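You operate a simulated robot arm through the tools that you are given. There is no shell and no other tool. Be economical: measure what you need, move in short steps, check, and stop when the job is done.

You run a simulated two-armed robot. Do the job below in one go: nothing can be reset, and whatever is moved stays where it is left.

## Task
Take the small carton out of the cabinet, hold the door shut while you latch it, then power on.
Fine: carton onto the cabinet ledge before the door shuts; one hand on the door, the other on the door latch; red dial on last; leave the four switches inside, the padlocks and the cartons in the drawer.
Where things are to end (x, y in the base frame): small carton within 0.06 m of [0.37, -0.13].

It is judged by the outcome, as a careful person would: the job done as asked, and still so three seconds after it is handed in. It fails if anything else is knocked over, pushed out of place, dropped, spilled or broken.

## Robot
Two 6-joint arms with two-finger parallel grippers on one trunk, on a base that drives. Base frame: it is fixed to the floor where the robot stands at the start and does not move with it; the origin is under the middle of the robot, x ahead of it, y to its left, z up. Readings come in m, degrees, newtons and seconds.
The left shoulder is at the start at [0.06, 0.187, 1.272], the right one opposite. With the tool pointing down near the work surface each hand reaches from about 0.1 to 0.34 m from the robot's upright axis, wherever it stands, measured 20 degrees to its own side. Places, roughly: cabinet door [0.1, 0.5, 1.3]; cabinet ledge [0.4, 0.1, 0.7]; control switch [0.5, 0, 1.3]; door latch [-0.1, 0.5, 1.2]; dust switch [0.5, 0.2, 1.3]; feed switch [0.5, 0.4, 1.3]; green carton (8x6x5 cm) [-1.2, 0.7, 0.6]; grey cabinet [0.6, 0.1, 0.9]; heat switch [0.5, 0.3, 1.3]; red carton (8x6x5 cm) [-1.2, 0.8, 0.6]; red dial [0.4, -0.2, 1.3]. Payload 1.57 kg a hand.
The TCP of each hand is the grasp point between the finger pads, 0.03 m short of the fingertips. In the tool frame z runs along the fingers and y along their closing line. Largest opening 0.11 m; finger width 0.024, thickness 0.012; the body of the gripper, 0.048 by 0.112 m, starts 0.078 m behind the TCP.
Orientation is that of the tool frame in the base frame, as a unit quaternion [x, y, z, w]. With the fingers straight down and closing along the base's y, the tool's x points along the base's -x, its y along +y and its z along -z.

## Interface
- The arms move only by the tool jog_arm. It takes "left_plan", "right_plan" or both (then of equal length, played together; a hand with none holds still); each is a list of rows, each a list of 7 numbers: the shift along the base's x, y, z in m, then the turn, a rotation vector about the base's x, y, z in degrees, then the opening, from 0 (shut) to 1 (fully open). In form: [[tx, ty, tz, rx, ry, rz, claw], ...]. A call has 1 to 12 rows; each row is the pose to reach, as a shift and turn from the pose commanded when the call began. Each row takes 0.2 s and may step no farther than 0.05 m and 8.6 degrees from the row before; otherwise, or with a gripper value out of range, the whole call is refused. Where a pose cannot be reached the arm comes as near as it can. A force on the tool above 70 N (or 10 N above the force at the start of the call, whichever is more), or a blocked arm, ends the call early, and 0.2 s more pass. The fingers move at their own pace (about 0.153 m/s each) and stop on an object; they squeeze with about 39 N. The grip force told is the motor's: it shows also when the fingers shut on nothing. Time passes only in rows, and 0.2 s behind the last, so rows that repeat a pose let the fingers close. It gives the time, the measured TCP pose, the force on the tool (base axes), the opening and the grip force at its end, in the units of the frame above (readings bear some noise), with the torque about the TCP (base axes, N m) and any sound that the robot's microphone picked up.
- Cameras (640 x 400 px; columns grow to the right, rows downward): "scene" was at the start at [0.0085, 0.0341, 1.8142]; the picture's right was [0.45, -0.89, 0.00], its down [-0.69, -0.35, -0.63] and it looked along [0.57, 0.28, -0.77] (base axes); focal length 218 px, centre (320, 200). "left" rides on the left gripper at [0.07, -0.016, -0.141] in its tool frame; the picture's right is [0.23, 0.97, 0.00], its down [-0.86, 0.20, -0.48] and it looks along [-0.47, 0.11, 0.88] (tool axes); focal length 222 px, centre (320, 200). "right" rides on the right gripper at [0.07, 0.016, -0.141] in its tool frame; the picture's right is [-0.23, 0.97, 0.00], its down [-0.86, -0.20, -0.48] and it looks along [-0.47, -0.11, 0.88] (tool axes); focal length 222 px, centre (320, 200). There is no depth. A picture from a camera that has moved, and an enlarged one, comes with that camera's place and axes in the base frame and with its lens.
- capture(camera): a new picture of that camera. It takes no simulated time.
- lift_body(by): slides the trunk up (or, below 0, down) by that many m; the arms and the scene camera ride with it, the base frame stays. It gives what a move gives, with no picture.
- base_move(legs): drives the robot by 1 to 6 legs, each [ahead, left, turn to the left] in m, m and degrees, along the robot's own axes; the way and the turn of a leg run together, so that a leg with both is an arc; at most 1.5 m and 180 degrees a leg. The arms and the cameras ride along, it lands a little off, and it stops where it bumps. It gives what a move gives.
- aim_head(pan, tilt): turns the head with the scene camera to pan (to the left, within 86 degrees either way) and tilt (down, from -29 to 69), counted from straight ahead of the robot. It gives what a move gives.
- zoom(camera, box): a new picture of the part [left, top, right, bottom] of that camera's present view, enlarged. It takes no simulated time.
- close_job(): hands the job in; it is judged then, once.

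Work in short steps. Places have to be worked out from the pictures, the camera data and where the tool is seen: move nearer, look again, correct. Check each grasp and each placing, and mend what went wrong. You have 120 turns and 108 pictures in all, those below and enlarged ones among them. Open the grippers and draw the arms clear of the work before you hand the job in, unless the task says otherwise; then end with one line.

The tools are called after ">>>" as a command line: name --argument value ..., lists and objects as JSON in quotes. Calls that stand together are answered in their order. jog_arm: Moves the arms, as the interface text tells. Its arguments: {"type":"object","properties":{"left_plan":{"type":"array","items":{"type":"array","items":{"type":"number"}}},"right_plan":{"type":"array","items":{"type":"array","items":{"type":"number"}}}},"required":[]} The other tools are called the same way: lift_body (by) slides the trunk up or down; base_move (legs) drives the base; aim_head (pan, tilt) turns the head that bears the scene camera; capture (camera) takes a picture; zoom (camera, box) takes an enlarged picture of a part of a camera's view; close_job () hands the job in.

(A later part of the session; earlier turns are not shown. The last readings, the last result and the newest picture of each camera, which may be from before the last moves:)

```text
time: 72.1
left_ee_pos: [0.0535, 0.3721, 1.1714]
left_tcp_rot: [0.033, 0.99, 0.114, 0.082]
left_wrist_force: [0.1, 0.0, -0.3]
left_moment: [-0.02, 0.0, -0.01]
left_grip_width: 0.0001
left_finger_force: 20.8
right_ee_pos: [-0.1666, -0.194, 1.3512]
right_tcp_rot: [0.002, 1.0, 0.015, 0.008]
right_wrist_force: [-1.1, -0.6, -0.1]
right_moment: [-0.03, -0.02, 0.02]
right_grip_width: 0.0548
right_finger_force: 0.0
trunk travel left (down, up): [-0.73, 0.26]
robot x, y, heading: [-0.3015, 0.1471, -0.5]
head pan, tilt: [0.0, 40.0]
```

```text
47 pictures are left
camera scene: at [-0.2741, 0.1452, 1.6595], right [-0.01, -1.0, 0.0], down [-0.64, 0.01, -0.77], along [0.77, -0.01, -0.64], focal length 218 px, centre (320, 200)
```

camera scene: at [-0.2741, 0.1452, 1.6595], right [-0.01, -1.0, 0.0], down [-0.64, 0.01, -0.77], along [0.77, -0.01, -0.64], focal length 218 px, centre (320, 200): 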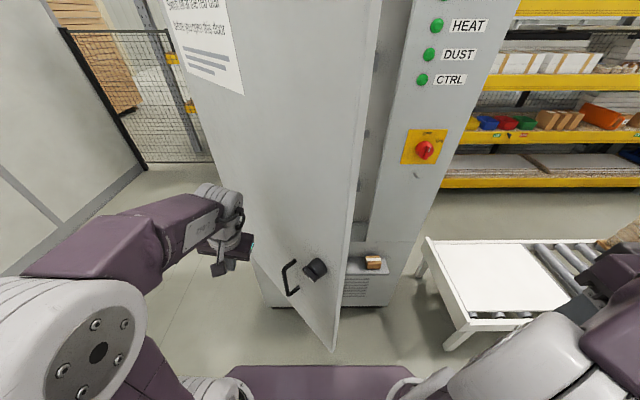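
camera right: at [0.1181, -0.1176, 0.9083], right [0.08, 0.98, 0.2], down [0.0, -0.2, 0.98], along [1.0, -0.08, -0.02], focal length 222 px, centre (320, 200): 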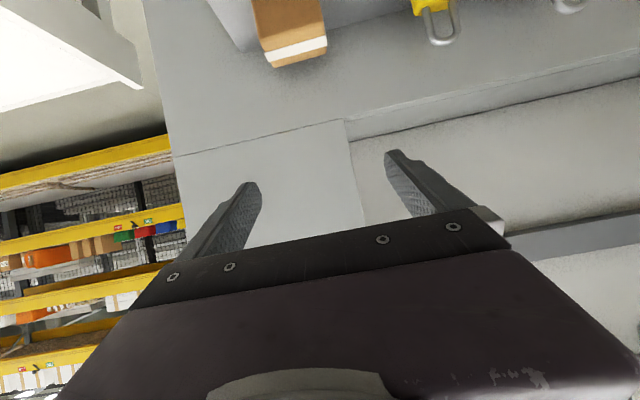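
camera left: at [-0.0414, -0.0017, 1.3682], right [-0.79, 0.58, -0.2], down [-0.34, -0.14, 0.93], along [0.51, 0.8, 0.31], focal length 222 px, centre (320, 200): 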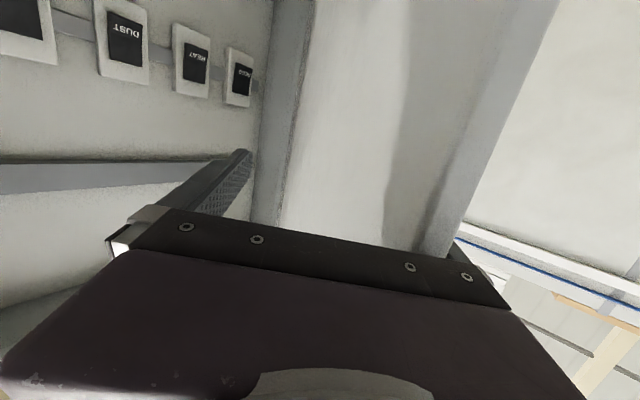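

Door is in front of me, latch knob and D-handle in view. Tilt the left hand forward and raise it to push height (closed fist).

>>> jog_arm --left_plan '[[0, 0, 0.03, 0, -8, 0, 0], [0, 0, 0.06, 0, -16, 0, 0], [0.01, 0, 0.09, 0, -24, 0, 0], [0.02, 0, 0.12, 0, -32, 0, 0], [0.03, 0, 0.15, 0, -40, 0, 0], [0.04, 0, 0.18, 0, -48, 0, 0], [0.05, 0, 0.21, 0, -56, 0, 0], [0.06, 0, 0.23, 0, -64, 0, 0], [0.066, 0, 0.23, 0, -70, 0, 0], [0.066, 0, 0.23, 0, -70, 0, 0]]'

>>> jog_arm --left_plan '[[0, 0, 0, 0, 0, -7, 0], [0, 0, 0, 0, 0, -13, 0], [0, 0, 0, 0, 0, -13, 0]]'

>>> capture --camera "scene"

```text
time: 74.3
left_ee_pos: [0.1872, 0.3638, 1.3897]
left_tcp_rot: [-0.039, 0.764, 0.112, 0.634]
left_wrist_force: [0.4, -0.3, -0.1]
left_moment: [0.0, 0.01, 0.0]
left_grip_width: 0.0
left_finger_force: 22.2
left hand out of reach, approached as far as the arm can: row 2, 3, 4, 5, 6, 7, 8, 9, 10
right_ee_pos: [-0.1671, -0.1939, 1.3511]
right_tcp_rot: [0.002, 1.0, 0.015, 0.009]
right_wrist_force: [-1.0, -0.2, 0.1]
right_moment: [-0.02, -0.01, 0.01]
right_grip_width: 0.055
right_finger_force: 0.0
trunk travel left (down, up): [-0.73, 0.26]
robot x, y, heading: [-0.3005, 0.1455, -0.8]
head pan, tilt: [0.0, 40.0]
```

```text
time: 75.1
left_ee_pos: [0.1945, 0.36, 1.3957]
left_tcp_rot: [0.034, 0.755, 0.05, 0.653]
left_wrist_force: [-0.1, 0.0, -0.3]
left_moment: [0.02, 0.01, 0.03]
left_grip_width: 0.0
left_finger_force: 21.0
left hand out of reach, approached as far as the arm can: row 1, 2, 3
right_ee_pos: [-0.1664, -0.1942, 1.35]
right_tcp_rot: [0.003, 1.0, 0.015, 0.009]
right_wrist_force: [-0.3, 0.7, -0.1]
right_moment: [0.01, -0.03, 0.0]
right_grip_width: 0.055
right_finger_force: 0.1
trunk travel left (down, up): [-0.73, 0.26]
robot x, y, heading: [-0.3011, 0.1435, -0.5]
head pan, tilt: [0.0, 40.0]
```

```text
46 pictures are left
camera scene: at [-0.274, 0.1453, 1.6594], right [-0.01, -1.0, 0.0], down [-0.64, 0.01, -0.77], along [0.77, -0.01, -0.64], focal length 218 px, centre (320, 200)
```

scene: 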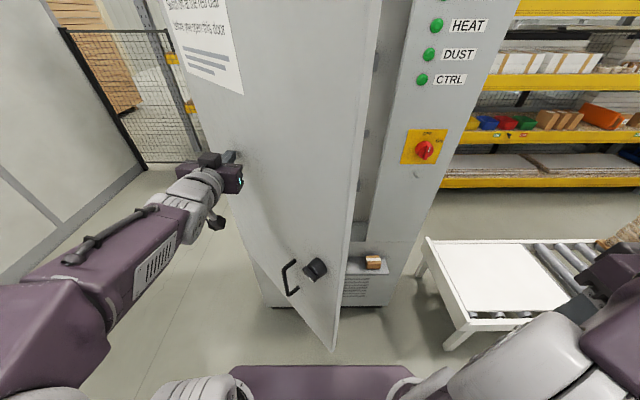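

Fist is just short of the door. Push by driving forward gradually.

>>> base_move --legs '[[0.1, -0.03, 0]]'

>>> capture --camera "scene"

```text
time: 76.2
left_ee_pos: [0.2872, 0.3318, 1.3981]
left_tcp_rot: [0.034, 0.754, 0.051, 0.654]
left_wrist_force: [-0.1, 0.6, -0.8]
left_moment: [0.0, 0.0, 0.0]
left_grip_width: 0.0001
left_finger_force: 20.9
right_ee_pos: [-0.0714, -0.2236, 1.3518]
right_tcp_rot: [0.001, 1.0, 0.015, 0.011]
right_wrist_force: [0.2, -0.2, -0.2]
right_moment: [0.02, 0.0, 0.01]
right_grip_width: 0.055
right_finger_force: 0.1
trunk travel left (down, up): [-0.73, 0.26]
robot x, y, heading: [-0.202, 0.1148, -0.3]
head pan, tilt: [0.0, 40.0]
```

```text
45 pictures are left
camera scene: at [-0.1806, 0.1144, 1.6595], right [-0.01, -1.0, 0.0], down [-0.64, 0.01, -0.77], along [0.77, -0.01, -0.64], focal length 218 px, centre (320, 200)
```

scene: 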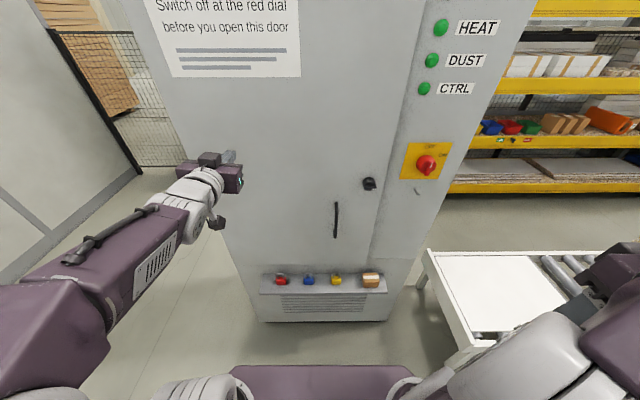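

The door swung nearly shut with little force, locks and carton unmoved. Zoom to check the gap and knob.

>>> zoom --camera "scene" --box '[310, 130, 470, 230]'

>>> zoom --camera "scene" --box '[240, 230, 420, 342]'

```text
4.00 times, centred on (390, 180) of scene
camera zoom: at [-0.1806, 0.1144, 1.6595], right [-0.01, -1.0, 0.0], down [-0.64, 0.01, -0.77], along [0.77, -0.01, -0.64], focal length 874 px, centre (40, 280)
```

zoom: 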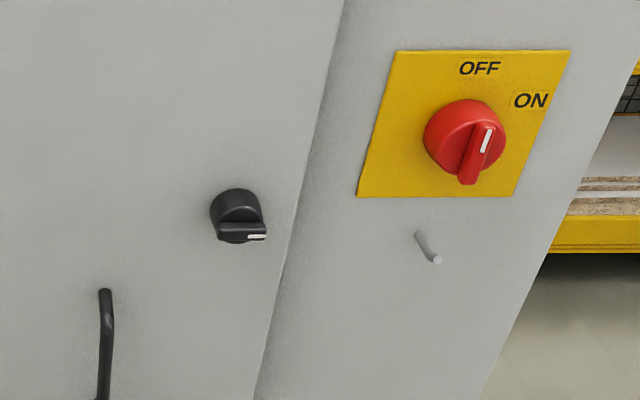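

```text
3.56 times, centred on (330, 286) of scene
camera zoom: at [-0.1806, 0.1144, 1.6595], right [-0.01, -1.0, 0.0], down [-0.64, 0.01, -0.77], along [0.77, -0.01, -0.64], focal length 777 px, centre (284, -106)
```

zoom: 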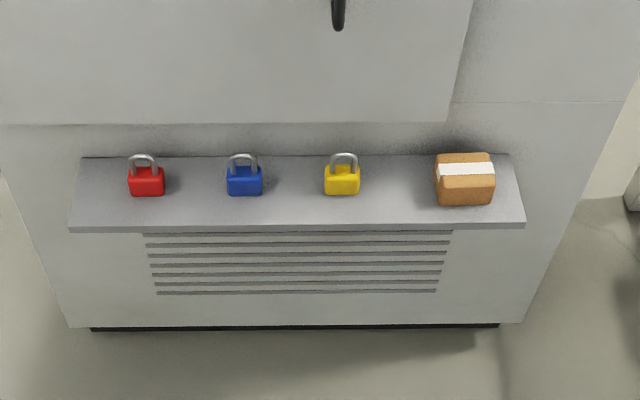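

Door is seated close; knob (white mark to the right) and the D-handle are visible, and the dial points at OFF. Shift right, then bring the right hand up to horizontal in front of the knob at standoff.

>>> base_move --legs '[[0, -0.09, 0]]'

>>> jog_arm --right_plan '[[0.03, 0.01, 0, 0, -7, 0, 0.5], [0.06, 0.03, 0, 0, -14, 0, 0.5], [0.09, 0.06, 0, 0, -21, 0, 0.5], [0.12, 0.09, 0, 0, -28, 0, 0.5], [0.15, 0.12, 0, 0, -36, 0, 0.5], [0.18, 0.15, 0, 0, -44, 0, 0.5], [0.21, 0.18, 0, 0, -52, 0, 0.5], [0.24, 0.21, 0, 0, -60, 0, 0.5], [0.27, 0.24, 0, 0, -68, 0, 0.5], [0.29, 0.26, -0.02, 0, -76, 0, 0.5], [0.29, 0.26, -0.03, 0, -84, 0, 0.5], [0.29, 0.26, -0.03, 0, -84, 0, 0.5]]'

>>> capture --camera "right"

>>> capture --camera "scene"

```text
time: 77.3
left_ee_pos: [0.2892, 0.2485, 1.3973]
left_tcp_rot: [0.033, 0.754, 0.05, 0.654]
left_wrist_force: [-0.9, 0.4, 0.6]
left_moment: [-0.01, 0.01, -0.03]
left_grip_width: 0.0
left_finger_force: 20.9
right_ee_pos: [-0.0708, -0.3066, 1.3519]
right_tcp_rot: [0.001, 1.0, 0.013, 0.01]
right_wrist_force: [-0.1, 0.2, 0.0]
right_moment: [0.0, -0.02, 0.02]
right_grip_width: 0.0548
right_finger_force: 0.1
trunk travel left (down, up): [-0.73, 0.26]
robot x, y, heading: [-0.2019, 0.0296, -0.6]
head pan, tilt: [0.0, 40.0]
```

```text
time: 79.9
left_ee_pos: [0.2906, 0.2458, 1.3958]
left_tcp_rot: [0.034, 0.754, 0.051, 0.654]
left_wrist_force: [0.1, 0.2, -0.5]
left_moment: [-0.02, -0.02, 0.0]
left_grip_width: 0.0
left_finger_force: 21.8
right_ee_pos: [0.2235, -0.0452, 1.3265]
right_tcp_rot: [-0.009, 0.738, 0.012, 0.675]
right_wrist_force: [0.8, 0.2, 0.4]
right_moment: [0.04, -0.02, -0.01]
right_grip_width: 0.055
right_finger_force: 0.0
right hand out of reach, approached as far as the arm can: row 1, 2, 3, 4, 5, 6, 7, 8, 9, 10, 11, 12
trunk travel left (down, up): [-0.73, 0.26]
robot x, y, heading: [-0.2048, 0.0308, -0.5]
head pan, tilt: [0.0, 40.0]
```

```text
42 pictures are left
camera right: at [0.0765, -0.0338, 1.2704], right [-0.01, 0.97, 0.23], down [-0.4, -0.22, 0.89], along [0.92, -0.08, 0.39], focal length 222 px, centre (320, 200)
```

right: 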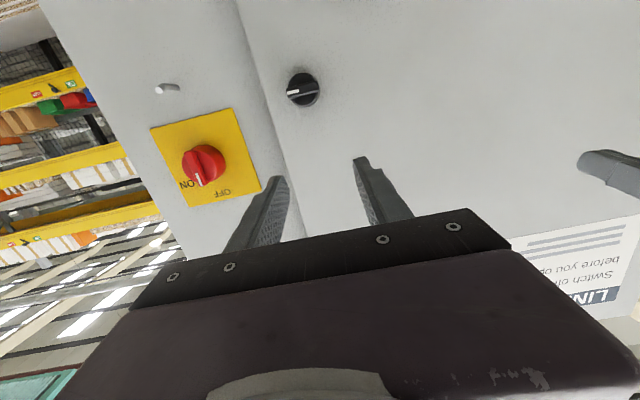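

```text
41 pictures are left
camera scene: at [-0.1773, 0.0292, 1.6594], right [-0.01, -1.0, 0.0], down [-0.64, 0.01, -0.77], along [0.77, -0.01, -0.64], focal length 218 px, centre (320, 200)
```

scene: 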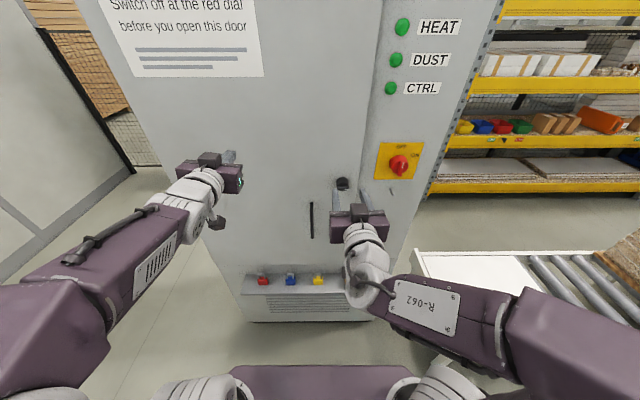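

Very good view. Zoom from the right hand camera at knob and dial.

>>> zoom --camera "right" --box '[140, 40, 348, 170]'

```text
3.08 times, centred on (244, 105) of right
camera zoom: at [0.0765, -0.0338, 1.2704], right [-0.01, 0.97, 0.23], down [-0.4, -0.22, 0.89], along [0.92, -0.08, 0.39], focal length 684 px, centre (554, 492)
```

zoom: 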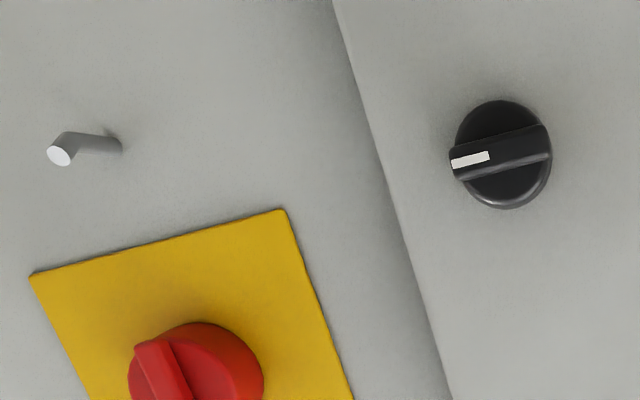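

Knob centre ≈ (0.345, −0.045, 1.254), bar horizontal. Drive forward gently so the left fist contacts the door and check that it is fully shut.

>>> base_move --legs '[[0.045, 0, 0]]'

>>> jog_arm --left_plan '[[0.01, 0, 0, 0, 0, 0, 0], [0.02, 0, 0, 0, 0, 0, 0], [0.02, 0, 0, 0, 0, 0, 0]]'

>>> capture --camera "right"

>>> capture --camera "scene"

```text
time: 80.8
left_ee_pos: [0.3286, 0.2459, 1.4003]
left_tcp_rot: [0.034, 0.753, 0.051, 0.655]
left_wrist_force: [-1.2, 0.3, -0.9]
left_moment: [-0.02, 0.01, -0.01]
left_grip_width: 0.0
left_finger_force: 21.8
right_ee_pos: [0.2631, -0.046, 1.328]
right_tcp_rot: [-0.007, 0.736, 0.011, 0.677]
right_wrist_force: [-0.8, -0.8, -0.2]
right_moment: [-0.01, 0.01, 0.01]
right_grip_width: 0.0549
right_finger_force: 0.1
trunk travel left (down, up): [-0.73, 0.26]
robot x, y, heading: [-0.1585, 0.0275, -0.5]
head pan, tilt: [0.0, 40.0]
```

```text
time: 81.6
left_ee_pos: [0.3583, 0.246, 1.3962]
left_tcp_rot: [0.035, 0.755, 0.051, 0.652]
left_wrist_force: [0.1, 0.2, 0.0]
left_moment: [0.02, -0.02, -0.02]
left_grip_width: 0.0002
left_finger_force: 21.5
right_ee_pos: [0.2703, -0.0466, 1.3253]
right_tcp_rot: [-0.008, 0.738, 0.011, 0.674]
right_wrist_force: [-0.2, -1.0, 0.6]
right_moment: [0.01, -0.02, 0.0]
right_grip_width: 0.0549
right_finger_force: 0.0
trunk travel left (down, up): [-0.73, 0.26]
robot x, y, heading: [-0.1557, 0.0278, -0.7]
head pan, tilt: [0.0, 40.0]
```

```text
39 pictures are left
camera right: at [0.1233, -0.0344, 1.2705], right [-0.01, 0.97, 0.23], down [-0.39, -0.22, 0.89], along [0.92, -0.09, 0.38], focal length 222 px, centre (320, 200)
```

right: 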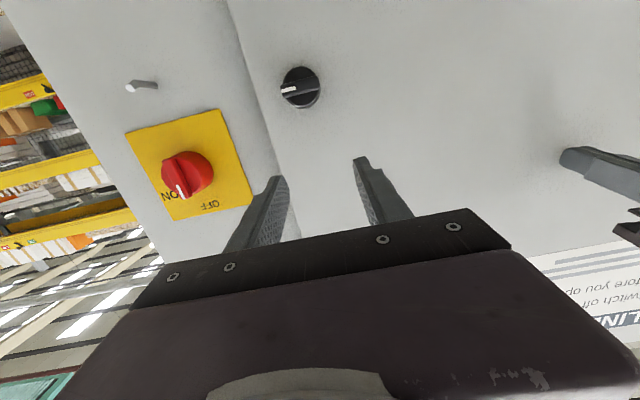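

```text
38 pictures are left
camera scene: at [-0.1302, 0.0286, 1.6594], right [-0.01, -1.0, 0.0], down [-0.64, 0.01, -0.77], along [0.77, -0.01, -0.64], focal length 218 px, centre (320, 200)
```

scene: 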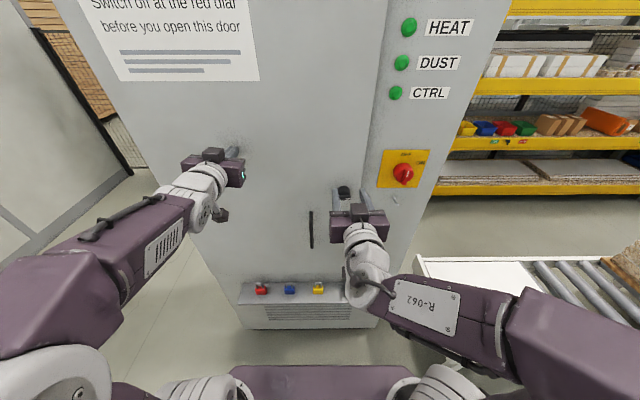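

No contact yet. Push the left hand further in small steps.

>>> jog_arm --left_plan '[[0.008, 0, 0, 0, 0, 0, 0], [0.016, 0, 0, 0, 0, 0, 0], [0.024, 0, 0, 0, 0, 0, 0], [0.024, 0, 0, 0, 0, 0, 0]]'

>>> zoom --camera "scene" --box '[180, 110, 420, 260]'

```text
time: 82.6
left_ee_pos: [0.3643, 0.2437, 1.3999]
left_tcp_rot: [0.033, 0.754, 0.051, 0.654]
left_wrist_force: [-9.1, 1.0, -22.8]
left_moment: [0.06, -2.26, -0.13]
left_grip_width: 0.0001
left_finger_force: 21.7
right_ee_pos: [0.2547, -0.0448, 1.3306]
right_tcp_rot: [-0.008, 0.734, 0.011, 0.679]
right_wrist_force: [-1.0, 0.3, 0.6]
right_moment: [0.01, 0.03, 0.0]
right_grip_width: 0.055
right_finger_force: 0.1
trunk travel left (down, up): [-0.73, 0.26]
robot x, y, heading: [-0.1591, 0.0305, -0.3]
head pan, tilt: [0.0, 40.0]
```

```text
2.67 times, centred on (300, 185) of scene
camera zoom: at [-0.1489, 0.0289, 1.6593], right [-0.01, -1.0, 0.0], down [-0.63, 0.01, -0.77], along [0.77, -0.01, -0.63], focal length 582 px, centre (373, 240)
```

zoom: 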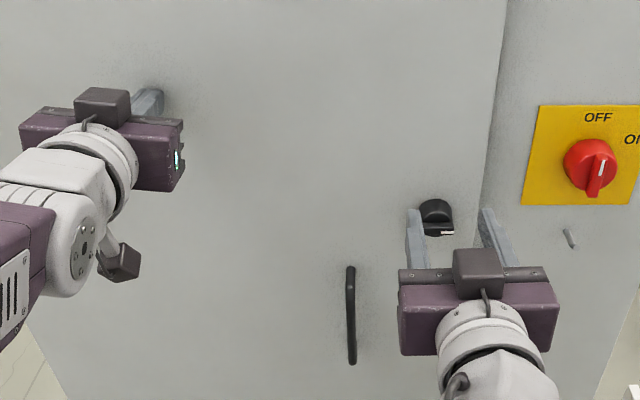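

Left fist now presses the door. The knob now points to the free edge (earlier it looked down), so I must check whether the door is really seated: move the right hand to the right to look at the door edge gap from that side.

>>> jog_arm --right_plan '[[-0.01, -0.04, 0, 0, 0, 0, 0.5], [-0.01, -0.08, 0, 0, 0, 0, 0.5], [-0.01, -0.12, 0, 0, 0, 0, 0.5], [-0.01, -0.16, 0, 0, 0, 0, 0.5], [-0.01, -0.16, 0, 0, 0, 0, 0.5]]'

>>> capture --camera "right"

```text
time: 83.8
left_ee_pos: [0.3652, 0.2448, 1.402]
left_tcp_rot: [0.034, 0.753, 0.051, 0.655]
left_wrist_force: [-48.1, -1.2, -18.6]
left_moment: [-0.01, 0.24, -0.15]
left_grip_width: 0.0
left_finger_force: 21.2
right_ee_pos: [0.288, -0.1238, 1.3347]
right_tcp_rot: [-0.006, 0.734, 0.009, 0.679]
right_wrist_force: [0.3, 1.1, 0.3]
right_moment: [0.0, -0.03, 0.0]
right_grip_width: 0.0549
right_finger_force: 0.0
right hand out of reach, approached as far as the arm can: row 1, 2, 3, 4, 5
trunk travel left (down, up): [-0.73, 0.26]
robot x, y, heading: [-0.1579, 0.0298, -0.6]
head pan, tilt: [0.0, 40.0]
```

```text
36 pictures are left
camera right: at [0.1415, -0.1114, 1.2783], right [0.0, 0.97, 0.23], down [-0.41, -0.21, 0.89], along [0.91, -0.09, 0.4], focal length 222 px, centre (320, 200)
```

right: 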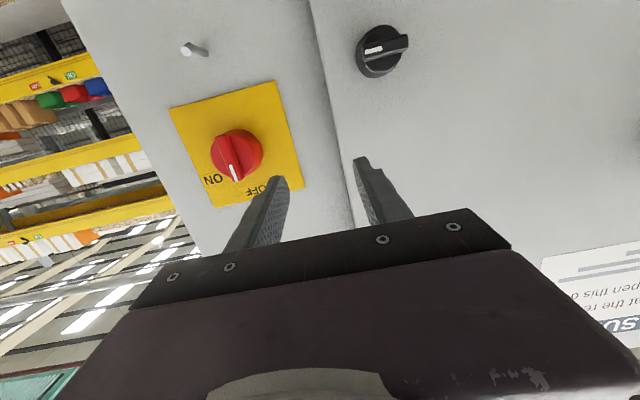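

>>> zoom --camera "right" --box '[270, 0, 430, 100]'

>>> zoom --camera "right" --box '[160, 60, 352, 180]'

```text
4.00 times, centred on (350, 50) of right
camera zoom: at [0.1415, -0.1114, 1.2783], right [0.0, 0.97, 0.23], down [-0.41, -0.21, 0.89], along [0.91, -0.09, 0.4], focal length 888 px, centre (200, 800)
```

zoom: 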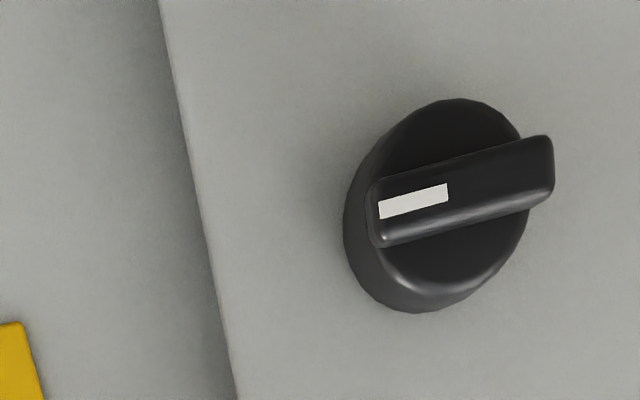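

```text
3.33 times, centred on (256, 120) of right
camera zoom: at [0.1415, -0.1114, 1.2783], right [0.0, 0.97, 0.23], down [-0.41, -0.21, 0.89], along [0.91, -0.09, 0.4], focal length 740 px, centre (533, 467)
```

zoom: 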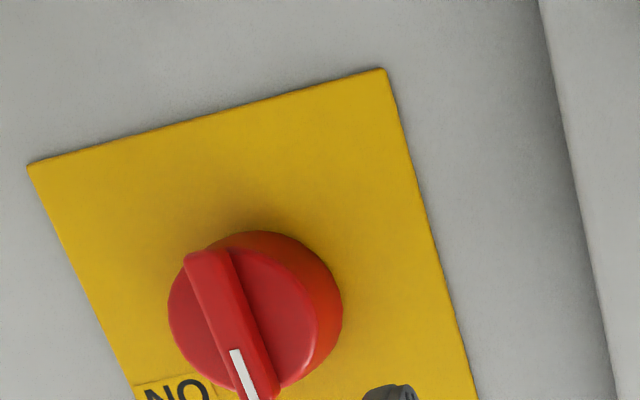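

The door seems seated, but the knob's mark has turned from down to the free-edge side. To find out whether it is latched, I'll take the D-handle (vertical bar at y≈0.05) with the right hand and give a gentle pull test.

>>> jog_arm --left_plan '[[-0.02, 0, 0, 0, 0, 0, 0], [-0.03, 0, 0, 0, 0, 0, 0], [-0.03, 0, 0, 0, 0, 0, 0], [-0.03, 0, 0, 0, 0, 0, 0], [-0.03, 0, 0, 0, 0, 0, 0], [-0.03, 0, 0, 0, 0, 0, 0]]' --right_plan '[[-0.03, 0.03, -0.01, 0, 0, 0, 0.6], [-0.03, 0.07, -0.03, 0, 0, 0, 0.7], [-0.03, 0.11, -0.06, 0, 0, 0, 0.7], [-0.03, 0.145, -0.09, 0, 0, 0, 0.7], [-0.03, 0.17, -0.13, 0, 0, 0, 0.7], [-0.03, 0.174, -0.17, 0, 0, 0, 0.7]]'

>>> capture --camera "right"

>>> zoom --camera "scene" --box '[220, 140, 460, 290]'

```text
time: 85.2
left_ee_pos: [0.352, 0.2467, 1.3949]
left_tcp_rot: [0.034, 0.754, 0.05, 0.654]
left_wrist_force: [0.2, -0.3, 0.2]
left_moment: [-0.03, 0.01, 0.01]
left_grip_width: 0.0002
left_finger_force: 21.1
right_ee_pos: [0.2755, 0.055, 1.1673]
right_tcp_rot: [-0.009, 0.738, 0.01, 0.675]
right_wrist_force: [0.3, -0.7, -0.1]
right_moment: [-0.01, 0.01, -0.01]
right_grip_width: 0.077
right_finger_force: 0.1
right hand out of reach, approached as far as the arm can: row 1, 2, 3, 6
trunk travel left (down, up): [-0.73, 0.26]
robot x, y, heading: [-0.1579, 0.0266, -0.3]
head pan, tilt: [0.0, 40.0]
```

```text
33 pictures are left
camera right: at [0.1279, 0.0663, 1.1119], right [0.0, 0.97, 0.23], down [-0.39, -0.21, 0.89], along [0.92, -0.09, 0.38], focal length 222 px, centre (320, 200)
```

right: 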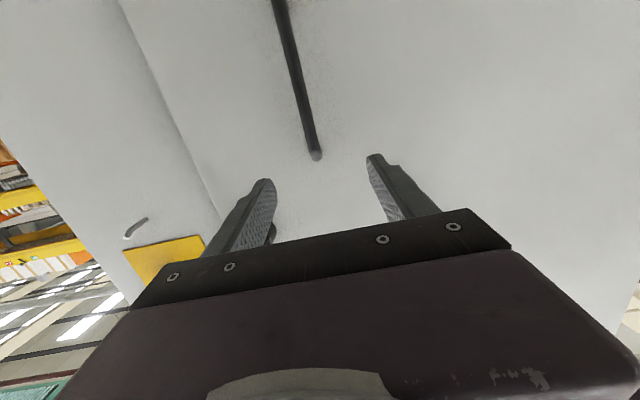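

```text
2.67 times, centred on (340, 215) of scene
camera zoom: at [-0.1306, 0.0297, 1.6594], right [-0.01, -1.0, 0.0], down [-0.64, 0.01, -0.77], along [0.77, -0.01, -0.64], focal length 582 px, centre (267, 160)
```

zoom: 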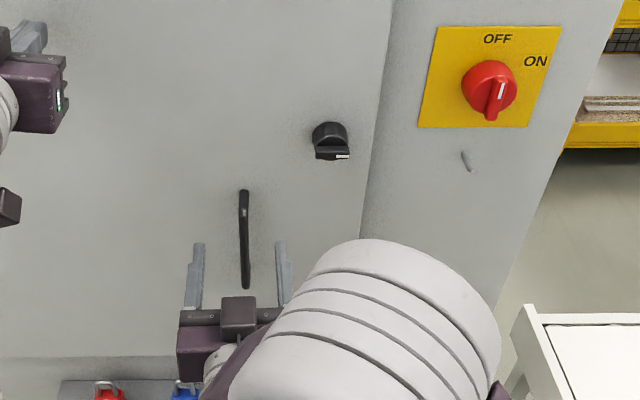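

Handle top is at z≈1.155, y≈0.05. Lower the trunk 6 cm and advance around the bar.

>>> lift_body --by -0.06

>>> jog_arm --right_plan '[[0.03, -0.003, 0, 0, 0, 0, 0.7], [0.06, -0.005, 0, 0, 0, 0, 0.7], [0.06, -0.005, 0, 0, 0, 0, 0.7]]'

>>> capture --camera "right"

```text
time: 86.2
left_ee_pos: [0.3496, 0.2449, 1.336]
left_tcp_rot: [0.034, 0.754, 0.051, 0.654]
left_wrist_force: [0.8, -0.1, 0.6]
left_moment: [0.03, 0.03, -0.01]
left_grip_width: 0.0
left_finger_force: 21.4
right_ee_pos: [0.2749, 0.0533, 1.108]
right_tcp_rot: [-0.009, 0.739, 0.01, 0.674]
right_wrist_force: [-0.1, 1.0, -0.5]
right_moment: [0.0, -0.02, 0.01]
right_grip_width: 0.0772
right_finger_force: 0.1
trunk travel left (down, up): [-0.67, 0.32]
robot x, y, heading: [-0.1539, 0.0259, -0.5]
head pan, tilt: [0.0, 40.0]
```

```text
time: 87.0
left_ee_pos: [0.3503, 0.245, 1.3357]
left_tcp_rot: [0.034, 0.754, 0.05, 0.654]
left_wrist_force: [0.8, 0.3, 0.0]
left_moment: [0.01, 0.01, 0.03]
left_grip_width: 0.0
left_finger_force: 21.7
right_ee_pos: [0.334, 0.0479, 1.1061]
right_tcp_rot: [-0.008, 0.738, 0.009, 0.674]
right_wrist_force: [-0.9, 0.6, -0.2]
right_moment: [-0.05, 0.04, 0.05]
right_grip_width: 0.0773
right_finger_force: 0.0
trunk travel left (down, up): [-0.67, 0.32]
robot x, y, heading: [-0.1584, 0.0304, -0.7]
head pan, tilt: [0.0, 40.0]
```

```text
31 pictures are left
camera right: at [0.1864, 0.0598, 1.0509], right [0.0, 0.97, 0.23], down [-0.39, -0.21, 0.89], along [0.92, -0.09, 0.38], focal length 222 px, centre (320, 200)
```

right: 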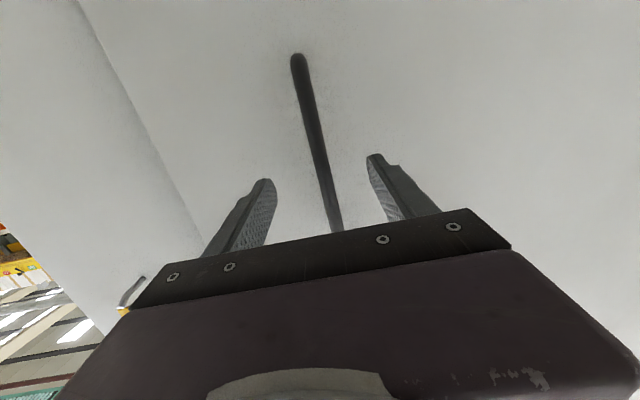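

Bar is between the fingers. Close on it, then pull back 2.5 cm gently.

>>> jog_arm --right_plan '[[0, 0, 0, 0, 0, 0, 0.3], [0, 0, 0, 0, 0, 0, 0], [0, 0, 0, 0, 0, 0, 0], [0, 0, 0, 0, 0, 0, 0]]'

>>> jog_arm --right_plan '[[-0.006, 0, 0, 0, 0, 0, 0], [-0.012, 0, 0, 0, 0, 0, 0], [-0.018, 0, 0, 0, 0, 0, 0], [-0.018, 0, 0, 0, 0, 0, 0]]'

>>> zoom --camera "scene" --box '[220, 110, 460, 260]'

```text
time: 88.0
left_ee_pos: [0.3508, 0.2497, 1.3352]
left_tcp_rot: [0.032, 0.754, 0.051, 0.654]
left_wrist_force: [1.4, -0.4, -0.9]
left_moment: [-0.02, -0.03, 0.01]
left_grip_width: 0.0001
left_finger_force: 21.4
right_ee_pos: [0.3341, 0.0532, 1.1052]
right_tcp_rot: [-0.011, 0.738, 0.01, 0.675]
right_wrist_force: [2.2, 15.8, -1.5]
right_moment: [0.04, 0.06, 0.39]
right_grip_width: 0.012
right_finger_force: 29.0
trunk travel left (down, up): [-0.67, 0.32]
robot x, y, heading: [-0.1574, 0.0345, -0.8]
head pan, tilt: [0.0, 40.0]
```

```text
time: 89.0
left_ee_pos: [0.3533, 0.2504, 1.3344]
left_tcp_rot: [0.033, 0.755, 0.049, 0.653]
left_wrist_force: [-0.4, -0.3, 0.0]
left_moment: [0.01, -0.01, 0.0]
left_grip_width: 0.0
left_finger_force: 21.1
right_ee_pos: [0.3167, 0.0547, 1.1061]
right_tcp_rot: [-0.012, 0.739, 0.009, 0.674]
right_wrist_force: [5.4, 23.3, -9.8]
right_moment: [0.28, 0.01, 0.6]
right_grip_width: 0.012
right_finger_force: 29.0
trunk travel left (down, up): [-0.67, 0.32]
robot x, y, heading: [-0.1599, 0.0289, -0.7]
head pan, tilt: [0.0, 40.0]
```

```text
2.67 times, centred on (340, 185) of scene
camera zoom: at [-0.1292, 0.0358, 1.5993], right [-0.01, -1.0, 0.0], down [-0.64, 0.0, -0.76], along [0.76, -0.01, -0.64], focal length 582 px, centre (267, 240)
```

zoom: 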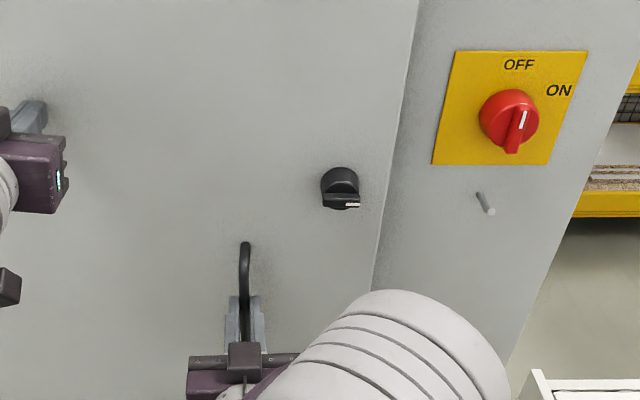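

Pull force is only ~5 N while the hand moved 17 mm — the door follows, so it is not latched. Pull a bit more to confirm and to see the tongue state.

>>> jog_arm --right_plan '[[-0.012, 0, 0, 0, 0, 0, 0], [-0.025, 0, 0, 0, 0, 0, 0], [-0.04, 0, 0, 0, 0, 0, 0], [-0.04, 0, 0, 0, 0, 0, 0]]'

>>> zoom --camera "scene" --box '[220, 110, 460, 260]'

```text
time: 90.0
left_ee_pos: [0.3499, 0.2472, 1.3365]
left_tcp_rot: [0.034, 0.754, 0.05, 0.654]
left_wrist_force: [0.2, 0.8, -0.5]
left_moment: [-0.02, 0.01, -0.06]
left_grip_width: 0.0
left_finger_force: 21.4
right_ee_pos: [0.2761, 0.0493, 1.1088]
right_tcp_rot: [-0.009, 0.738, 0.008, 0.674]
right_wrist_force: [-0.4, 0.5, -0.5]
right_moment: [-0.02, -0.02, 0.0]
right_grip_width: 0.0
right_finger_force: 21.3
trunk travel left (down, up): [-0.67, 0.32]
robot x, y, heading: [-0.1591, 0.0295, -0.5]
head pan, tilt: [0.0, 40.0]
```

```text
2.67 times, centred on (340, 185) of scene
camera zoom: at [-0.1335, 0.0316, 1.5995], right [-0.01, -1.0, 0.0], down [-0.64, 0.0, -0.77], along [0.77, -0.01, -0.64], focal length 582 px, centre (267, 240)
```

zoom: 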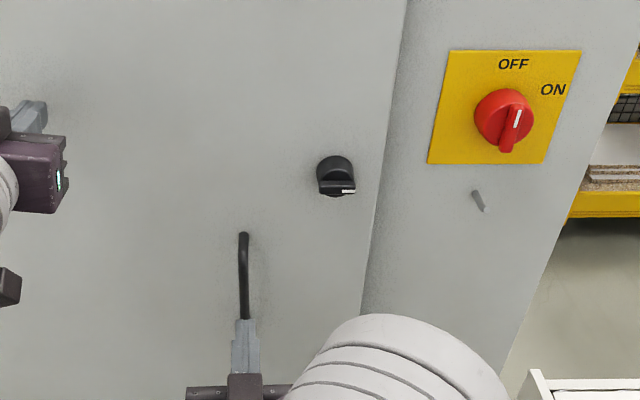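

The hand slipped off the bar and the door sprang back to closed — suggesting the tongue already holds it with some play. I'll repeat the pull with a deeper grip and smaller steps, reading force.

>>> jog_arm --right_plan '[[0, 0, 0, 0, 0, 0, 0.4], [0.01, 0.003, 0, 0, 0, 0, 0.7], [0.05, 0.003, 0, 0, 0, 0, 0.7], [0.078, 0.003, 0, 0, 0, 0, 0.7], [0.078, 0.003, 0, 0, 0, 0, 0.3], [0.078, 0.003, 0, 0, 0, 0, 0], [0.078, 0.003, 0, 0, 0, 0, 0], [0.078, 0.003, 0, 0, 0, 0, 0]]'

>>> jog_arm --right_plan '[[-0.006, 0, 0, 0, 0, 0, 0], [-0.012, 0, 0, 0, 0, 0, 0], [-0.018, 0, 0, 0, 0, 0, 0], [-0.018, 0, 0, 0, 0, 0, 0], [-0.018, 0, 0, 0, 0, 0, 0]]'

>>> jog_arm --right_plan '[[-0.004, 0, 0, 0, 0, 0, 0], [-0.008, 0, 0, 0, 0, 0, 0], [-0.008, 0, 0, 0, 0, 0, 0]]'

>>> zoom --camera "scene" --box '[220, 110, 460, 260]'

```text
time: 91.8
left_ee_pos: [0.3504, 0.2461, 1.3368]
left_tcp_rot: [0.033, 0.755, 0.052, 0.653]
left_wrist_force: [-0.3, 0.3, 0.3]
left_moment: [-0.01, 0.0, 0.01]
left_grip_width: 0.0003
left_finger_force: 21.5
right_ee_pos: [0.3549, 0.0533, 1.1073]
right_tcp_rot: [-0.009, 0.738, 0.01, 0.674]
right_wrist_force: [0.1, 2.8, 0.7]
right_moment: [-0.17, 0.03, 0.01]
right_grip_width: 0.0115
right_finger_force: 29.4
trunk travel left (down, up): [-0.67, 0.32]
robot x, y, heading: [-0.1549, 0.0262, -0.3]
head pan, tilt: [0.0, 40.0]
```

```text
time: 93.0
left_ee_pos: [0.3507, 0.248, 1.3345]
left_tcp_rot: [0.033, 0.755, 0.05, 0.653]
left_wrist_force: [-0.3, 0.1, 0.4]
left_moment: [0.01, 0.0, -0.01]
left_grip_width: 0.0
left_finger_force: 20.6
right_ee_pos: [0.3376, 0.0546, 1.1067]
right_tcp_rot: [-0.01, 0.738, 0.009, 0.675]
right_wrist_force: [2.6, 10.7, -2.2]
right_moment: [-0.02, 0.23, 0.14]
right_grip_width: 0.0117
right_finger_force: 29.0
trunk travel left (down, up): [-0.67, 0.32]
robot x, y, heading: [-0.1563, 0.0339, -0.5]
head pan, tilt: [0.0, 40.0]
```

```text
time: 93.8
left_ee_pos: [0.3496, 0.2484, 1.3355]
left_tcp_rot: [0.033, 0.755, 0.05, 0.653]
left_wrist_force: [-12.3, -4.0, -1.5]
left_moment: [0.04, -0.01, -0.25]
left_grip_width: 0.0002
left_finger_force: 21.6
right_ee_pos: [0.3289, 0.0561, 1.1056]
right_tcp_rot: [-0.011, 0.739, 0.01, 0.674]
right_wrist_force: [11.3, 20.8, -4.5]
right_moment: [0.13, -0.11, 0.07]
right_grip_width: 0.0117
right_finger_force: 29.9
trunk travel left (down, up): [-0.67, 0.32]
robot x, y, heading: [-0.159, 0.029, -0.5]
head pan, tilt: [0.0, 40.0]
```

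```text
2.67 times, centred on (340, 185) of scene
camera zoom: at [-0.1321, 0.0337, 1.5993], right [-0.01, -1.0, 0.0], down [-0.64, 0.0, -0.77], along [0.77, -0.01, -0.64], focal length 582 px, centre (267, 240)
```

zoom: 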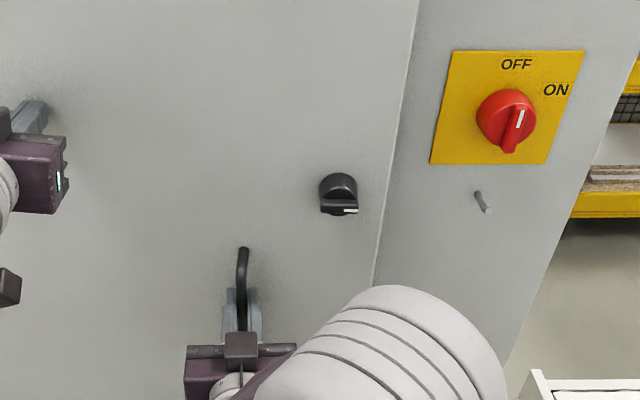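

The left fist was blocking the door all along (it now reads −12 N), so the test was spoiled. Withdraw the left hand 7 cm and pull again.

>>> jog_arm --left_plan '[[-0.035, 0, 0, 0, 0, 0, 0], [-0.07, 0, 0, 0, 0, 0, 0], [-0.07, 0, 0, 0, 0, 0, 0], [-0.07, 0, 0, 0, 0, 0, 0], [-0.07, 0, 0, 0, 0, 0, 0]]' --right_plan '[[0, 0, 0, 0, 0, 0, 0], [0, 0, 0, 0, 0, 0, 0], [-0.01, 0, 0, 0, 0, 0, 0], [-0.02, 0, 0, 0, 0, 0, 0], [-0.03, 0, 0, 0, 0, 0, 0]]'

>>> zoom --camera "scene" --box '[220, 110, 460, 260]'

```text
time: 95.0
left_ee_pos: [0.3344, 0.2629, 1.3183]
left_tcp_rot: [0.033, 0.756, 0.048, 0.653]
left_wrist_force: [0.4, 1.3, -0.3]
left_moment: [0.02, -0.01, 0.01]
left_grip_width: 0.0
left_finger_force: 21.1
left hand out of reach, approached as far as the arm can: row 1, 2, 3, 4, 5
right_ee_pos: [0.3005, 0.0624, 1.1069]
right_tcp_rot: [-0.015, 0.739, 0.011, 0.673]
right_wrist_force: [7.6, 33.7, -10.7]
right_moment: [0.46, -0.17, 0.08]
right_grip_width: 0.0119
right_finger_force: 29.3
trunk travel left (down, up): [-0.67, 0.32]
robot x, y, heading: [-0.1583, 0.0307, -0.4]
head pan, tilt: [0.0, 40.0]
```

```text
2.67 times, centred on (340, 185) of scene
camera zoom: at [-0.1286, 0.0397, 1.5992], right [-0.01, -1.0, 0.01], down [-0.64, 0.0, -0.76], along [0.76, -0.01, -0.64], focal length 582 px, centre (267, 240)
```

zoom: 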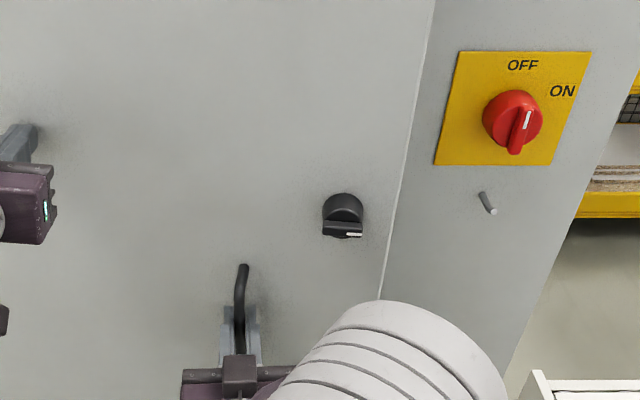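

The door follows freely: it is not latched with the mark pointing right. Push it back with the right hand, release, and prepare the right hand with a rolled grip (closing vertically) for the horizontal knob bar.

>>> jog_arm --right_plan '[[0.02, 0, 0, 0, 0, 0, 0], [0.04, 0, 0, 0, 0, 0, 0], [0.05, 0, 0, 0, 0, 0, 0], [0.05, 0, 0, 0, 0, 0, 0.5], [0.05, 0, 0, 0, 0, 0, 0.7], [0.02, 0, 0, 0, 0, 0, 0.7], [-0.02, 0, 0, 0, 0, 0, 0.7], [-0.06, 0, 0.03, 0, 0, 0, 0.7], [-0.06, -0.03, 0.07, 0, 0, 0, 0.7], [-0.06, -0.06, 0.11, 0, 0, 0, 0.7], [-0.06, -0.09, 0.14, 0, 0, 0, 0.7], [-0.06, -0.1, 0.14, 0, 0, 0, 0.7]]'

>>> jog_arm --right_plan '[[0, 0, 0, -8, 0, 0, 0.7], [0, 0, 0, -16, 0, 0, 0.7], [0, 0, 0, -24, 0, 0, 0.7], [0, 0, 0, -32, 0, 0, 0.7], [0, 0, 0, -40, 0, 0, 0.7], [0, 0, 0, -48, 0, 0, 0.7], [0, 0, 0, -56, 0, 0, 0.7], [0, 0, 0, -64, 0, 0, 0.7], [0, 0, 0, -72, 0, 0, 0.7], [0, 0, 0, -80, 0, 0, 0.7], [0, 0, 0, -88, 0, 0, 0.7], [0, 0, 0, -90, 0, 0, 0.7]]'

>>> capture --camera "right"

>>> capture --camera "scene"

```text
time: 97.6
left_ee_pos: [0.3319, 0.2539, 1.32]
left_tcp_rot: [0.034, 0.754, 0.051, 0.654]
left_wrist_force: [-0.4, 0.6, -0.5]
left_moment: [0.0, 0.0, -0.06]
left_grip_width: 0.0
left_finger_force: 21.2
right_ee_pos: [0.2536, -0.0323, 1.2691]
right_tcp_rot: [-0.009, 0.74, 0.009, 0.673]
right_wrist_force: [0.0, 0.0, -0.1]
right_moment: [-0.01, 0.0, 0.0]
right_grip_width: 0.0772
right_finger_force: 0.1
right hand out of reach, approached as far as the arm can: row 9, 10, 11, 12
trunk travel left (down, up): [-0.67, 0.32]
robot x, y, heading: [-0.1599, 0.0318, -0.6]
head pan, tilt: [0.0, 40.0]
```

```text
time: 100.2
left_ee_pos: [0.331, 0.2519, 1.3215]
left_tcp_rot: [0.034, 0.754, 0.051, 0.654]
left_wrist_force: [0.0, -0.6, 0.1]
left_moment: [-0.01, 0.01, 0.01]
left_grip_width: 0.0
left_finger_force: 21.3
right_ee_pos: [0.2509, -0.0314, 1.2682]
right_tcp_rot: [-0.484, 0.528, -0.516, 0.47]
right_wrist_force: [0.3, 0.5, 0.7]
right_moment: [-0.02, 0.0, -0.01]
right_grip_width: 0.0772
right_finger_force: 0.0
trunk travel left (down, up): [-0.67, 0.32]
robot x, y, heading: [-0.1553, 0.0266, -0.4]
head pan, tilt: [0.0, 40.0]
```

```text
26 pictures are left
camera right: at [0.1037, -0.0893, 1.257], right [0.0, 0.23, -0.97], down [-0.39, 0.89, 0.21], along [0.92, 0.38, 0.09], focal length 222 px, centre (320, 200)
```

right: 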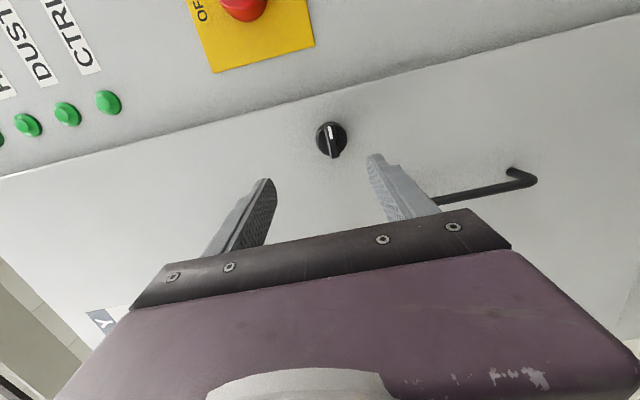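

```text
25 pictures are left
camera scene: at [-0.1322, 0.0286, 1.5994], right [-0.01, -1.0, 0.0], down [-0.64, 0.01, -0.77], along [0.77, -0.01, -0.64], focal length 218 px, centre (320, 200)
```

scene: 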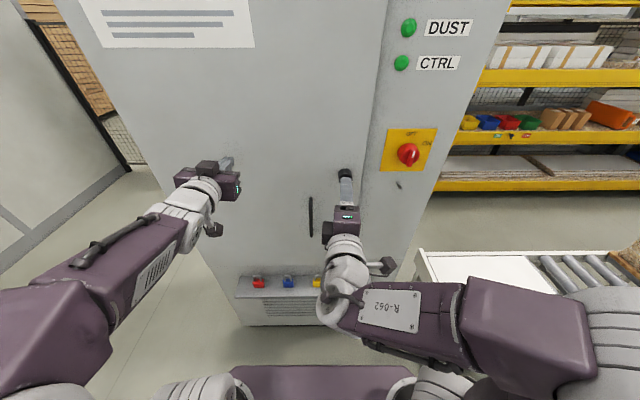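

Knob is at about y −0.05, z 1.253. Press the door with the left fist and align the right hand with the knob at short standoff.

>>> jog_arm --left_plan '[[0.015, 0, 0, 0, 0, 0, 0], [0.03, 0, 0, 0, 0, 0, 0], [0.04, 0, 0, 0, 0, 0, 0], [0.044, 0, 0, 0, 0, 0, 0]]' --right_plan '[[0.01, -0.01, -0.007, 0, 0, 0, 0.5], [0.025, -0.018, -0.013, 0, 0, 0, 0.45], [0.035, -0.018, -0.013, 0, 0, 0, 0.45], [0.035, -0.018, -0.013, 0, 0, 0, 0.45]]'

>>> capture --camera "right"

```text
time: 101.2
left_ee_pos: [0.3654, 0.2534, 1.3202]
left_tcp_rot: [0.034, 0.756, 0.051, 0.652]
left_wrist_force: [-39.6, -2.7, -20.4]
left_moment: [0.09, 0.35, -0.18]
left_grip_width: 0.0
left_finger_force: 21.6
right_ee_pos: [0.2793, -0.0472, 1.2585]
right_tcp_rot: [-0.482, 0.527, -0.517, 0.472]
right_wrist_force: [-0.4, -0.6, -0.5]
right_moment: [0.0, -0.04, 0.01]
right_grip_width: 0.0494
right_finger_force: 0.0
trunk travel left (down, up): [-0.67, 0.32]
robot x, y, heading: [-0.1585, 0.0251, -0.9]
head pan, tilt: [0.0, 40.0]
```

```text
24 pictures are left
camera right: at [0.1312, -0.1057, 1.2458], right [0.0, 0.23, -0.97], down [-0.4, 0.89, 0.21], along [0.92, 0.39, 0.09], focal length 222 px, centre (320, 200)
```

right: 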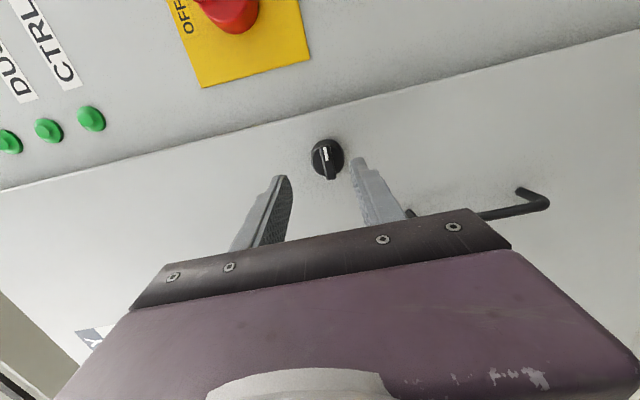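

Left holds the door with ~40 N. Fine-align (−9 mm in y and z) and advance onto the knob bar.

>>> jog_arm --right_plan '[[0.01, -0.008, -0.009, 0, 0, 0, 0.45], [0.025, -0.008, -0.009, 0, 0, 0, 0.45], [0.036, -0.008, -0.009, 0, 0, 0, 0.45], [0.036, -0.008, -0.009, 0, 0, 0, 0.45]]'

>>> zoom --camera "right" --box '[220, 90, 420, 215]'

```text
time: 102.2
left_ee_pos: [0.3649, 0.2513, 1.3219]
left_tcp_rot: [0.034, 0.754, 0.051, 0.654]
left_wrist_force: [-39.2, -0.4, -16.7]
left_moment: [0.03, 0.24, -0.16]
left_grip_width: 0.0001
left_finger_force: 20.8
right_ee_pos: [0.314, -0.057, 1.2493]
right_tcp_rot: [-0.48, 0.527, -0.517, 0.473]
right_wrist_force: [0.0, -0.3, 0.5]
right_moment: [0.02, -0.03, -0.01]
right_grip_width: 0.0497
right_finger_force: 0.1
trunk travel left (down, up): [-0.67, 0.32]
robot x, y, heading: [-0.1582, 0.0265, -0.3]
head pan, tilt: [0.0, 40.0]
```

```text
3.20 times, centred on (320, 152) of right
camera zoom: at [0.1664, -0.1141, 1.2365], right [0.0, 0.23, -0.97], down [-0.4, 0.89, 0.21], along [0.92, 0.38, 0.09], focal length 711 px, centre (320, 352)
```

zoom: 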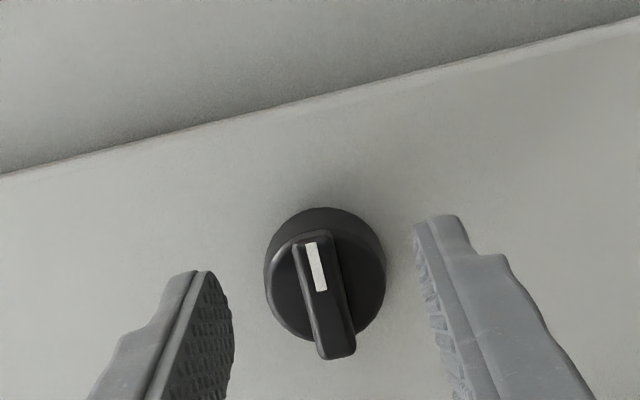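

Well aligned. Advance ~10 mm and close on the bar.

>>> jog_arm --right_plan '[[0.006, 0, 0, 0, 0, 0, 0.45], [0.011, 0, 0, 0, 0, 0, 0.45], [0.011, 0, 0, 0, 0, 0, 0.2], [0.011, 0, 0, 0, 0, 0, 0], [0.011, 0, 0, 0, 0, 0, 0]]'

>>> zoom --camera "right" --box '[220, 90, 420, 215]'

```text
time: 103.4
left_ee_pos: [0.3652, 0.2512, 1.3222]
left_tcp_rot: [0.033, 0.754, 0.052, 0.654]
left_wrist_force: [-39.3, -0.8, -16.1]
left_moment: [0.07, 0.27, -0.1]
left_grip_width: 0.0002
left_finger_force: 21.4
right_ee_pos: [0.3246, -0.0546, 1.2504]
right_tcp_rot: [-0.482, 0.527, -0.517, 0.473]
right_wrist_force: [0.1, -1.1, 1.3]
right_moment: [0.0, 0.0, -0.02]
right_grip_width: 0.0
right_finger_force: 21.6
trunk travel left (down, up): [-0.67, 0.32]
robot x, y, heading: [-0.1578, 0.0274, -0.3]
head pan, tilt: [0.0, 40.0]
```

```text
3.20 times, centred on (320, 152) of right
camera zoom: at [0.1773, -0.113, 1.2377], right [0.0, 0.23, -0.97], down [-0.4, 0.89, 0.21], along [0.92, 0.38, 0.09], focal length 711 px, centre (320, 352)
```

zoom: 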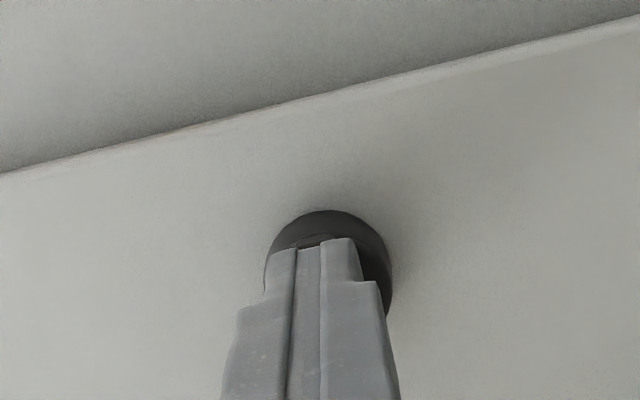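

Closed short of the bar. Open, advance 14 mm more, close again.

>>> jog_arm --right_plan '[[0, 0, 0, 0, 0, 0, 0.3], [0, 0, 0, 0, 0, 0, 0.45], [0.007, -0.001, 0, 0, 0, 0, 0.45], [0.014, -0.001, 0, 0, 0, 0, 0.45], [0.014, -0.001, 0, 0, 0, 0, 0.2], [0.014, -0.001, 0, 0, 0, 0, 0], [0.014, -0.001, 0, 0, 0, 0, 0]]'

>>> zoom --camera "right" --box '[220, 90, 420, 215]'

```text
time: 105.0
left_ee_pos: [0.3652, 0.2522, 1.3231]
left_tcp_rot: [0.034, 0.754, 0.051, 0.654]
left_wrist_force: [-40.7, 0.0, -16.6]
left_moment: [0.0, 0.2, -0.12]
left_grip_width: 0.0
left_finger_force: 21.4
right_ee_pos: [0.3375, -0.0571, 1.25]
right_tcp_rot: [-0.48, 0.526, -0.517, 0.474]
right_wrist_force: [0.9, 0.3, -1.3]
right_moment: [-0.32, -0.21, 0.01]
right_grip_width: 0.0117
right_finger_force: 29.0
trunk travel left (down, up): [-0.67, 0.32]
robot x, y, heading: [-0.1573, 0.0291, -0.5]
head pan, tilt: [0.0, 40.0]
```

```text
3.20 times, centred on (320, 152) of right
camera zoom: at [0.1908, -0.1137, 1.2379], right [0.0, 0.23, -0.97], down [-0.4, 0.89, 0.21], along [0.92, 0.38, 0.09], focal length 711 px, centre (320, 352)
```

zoom: 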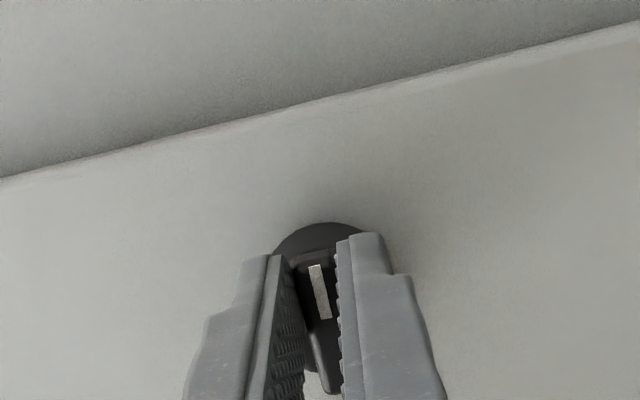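

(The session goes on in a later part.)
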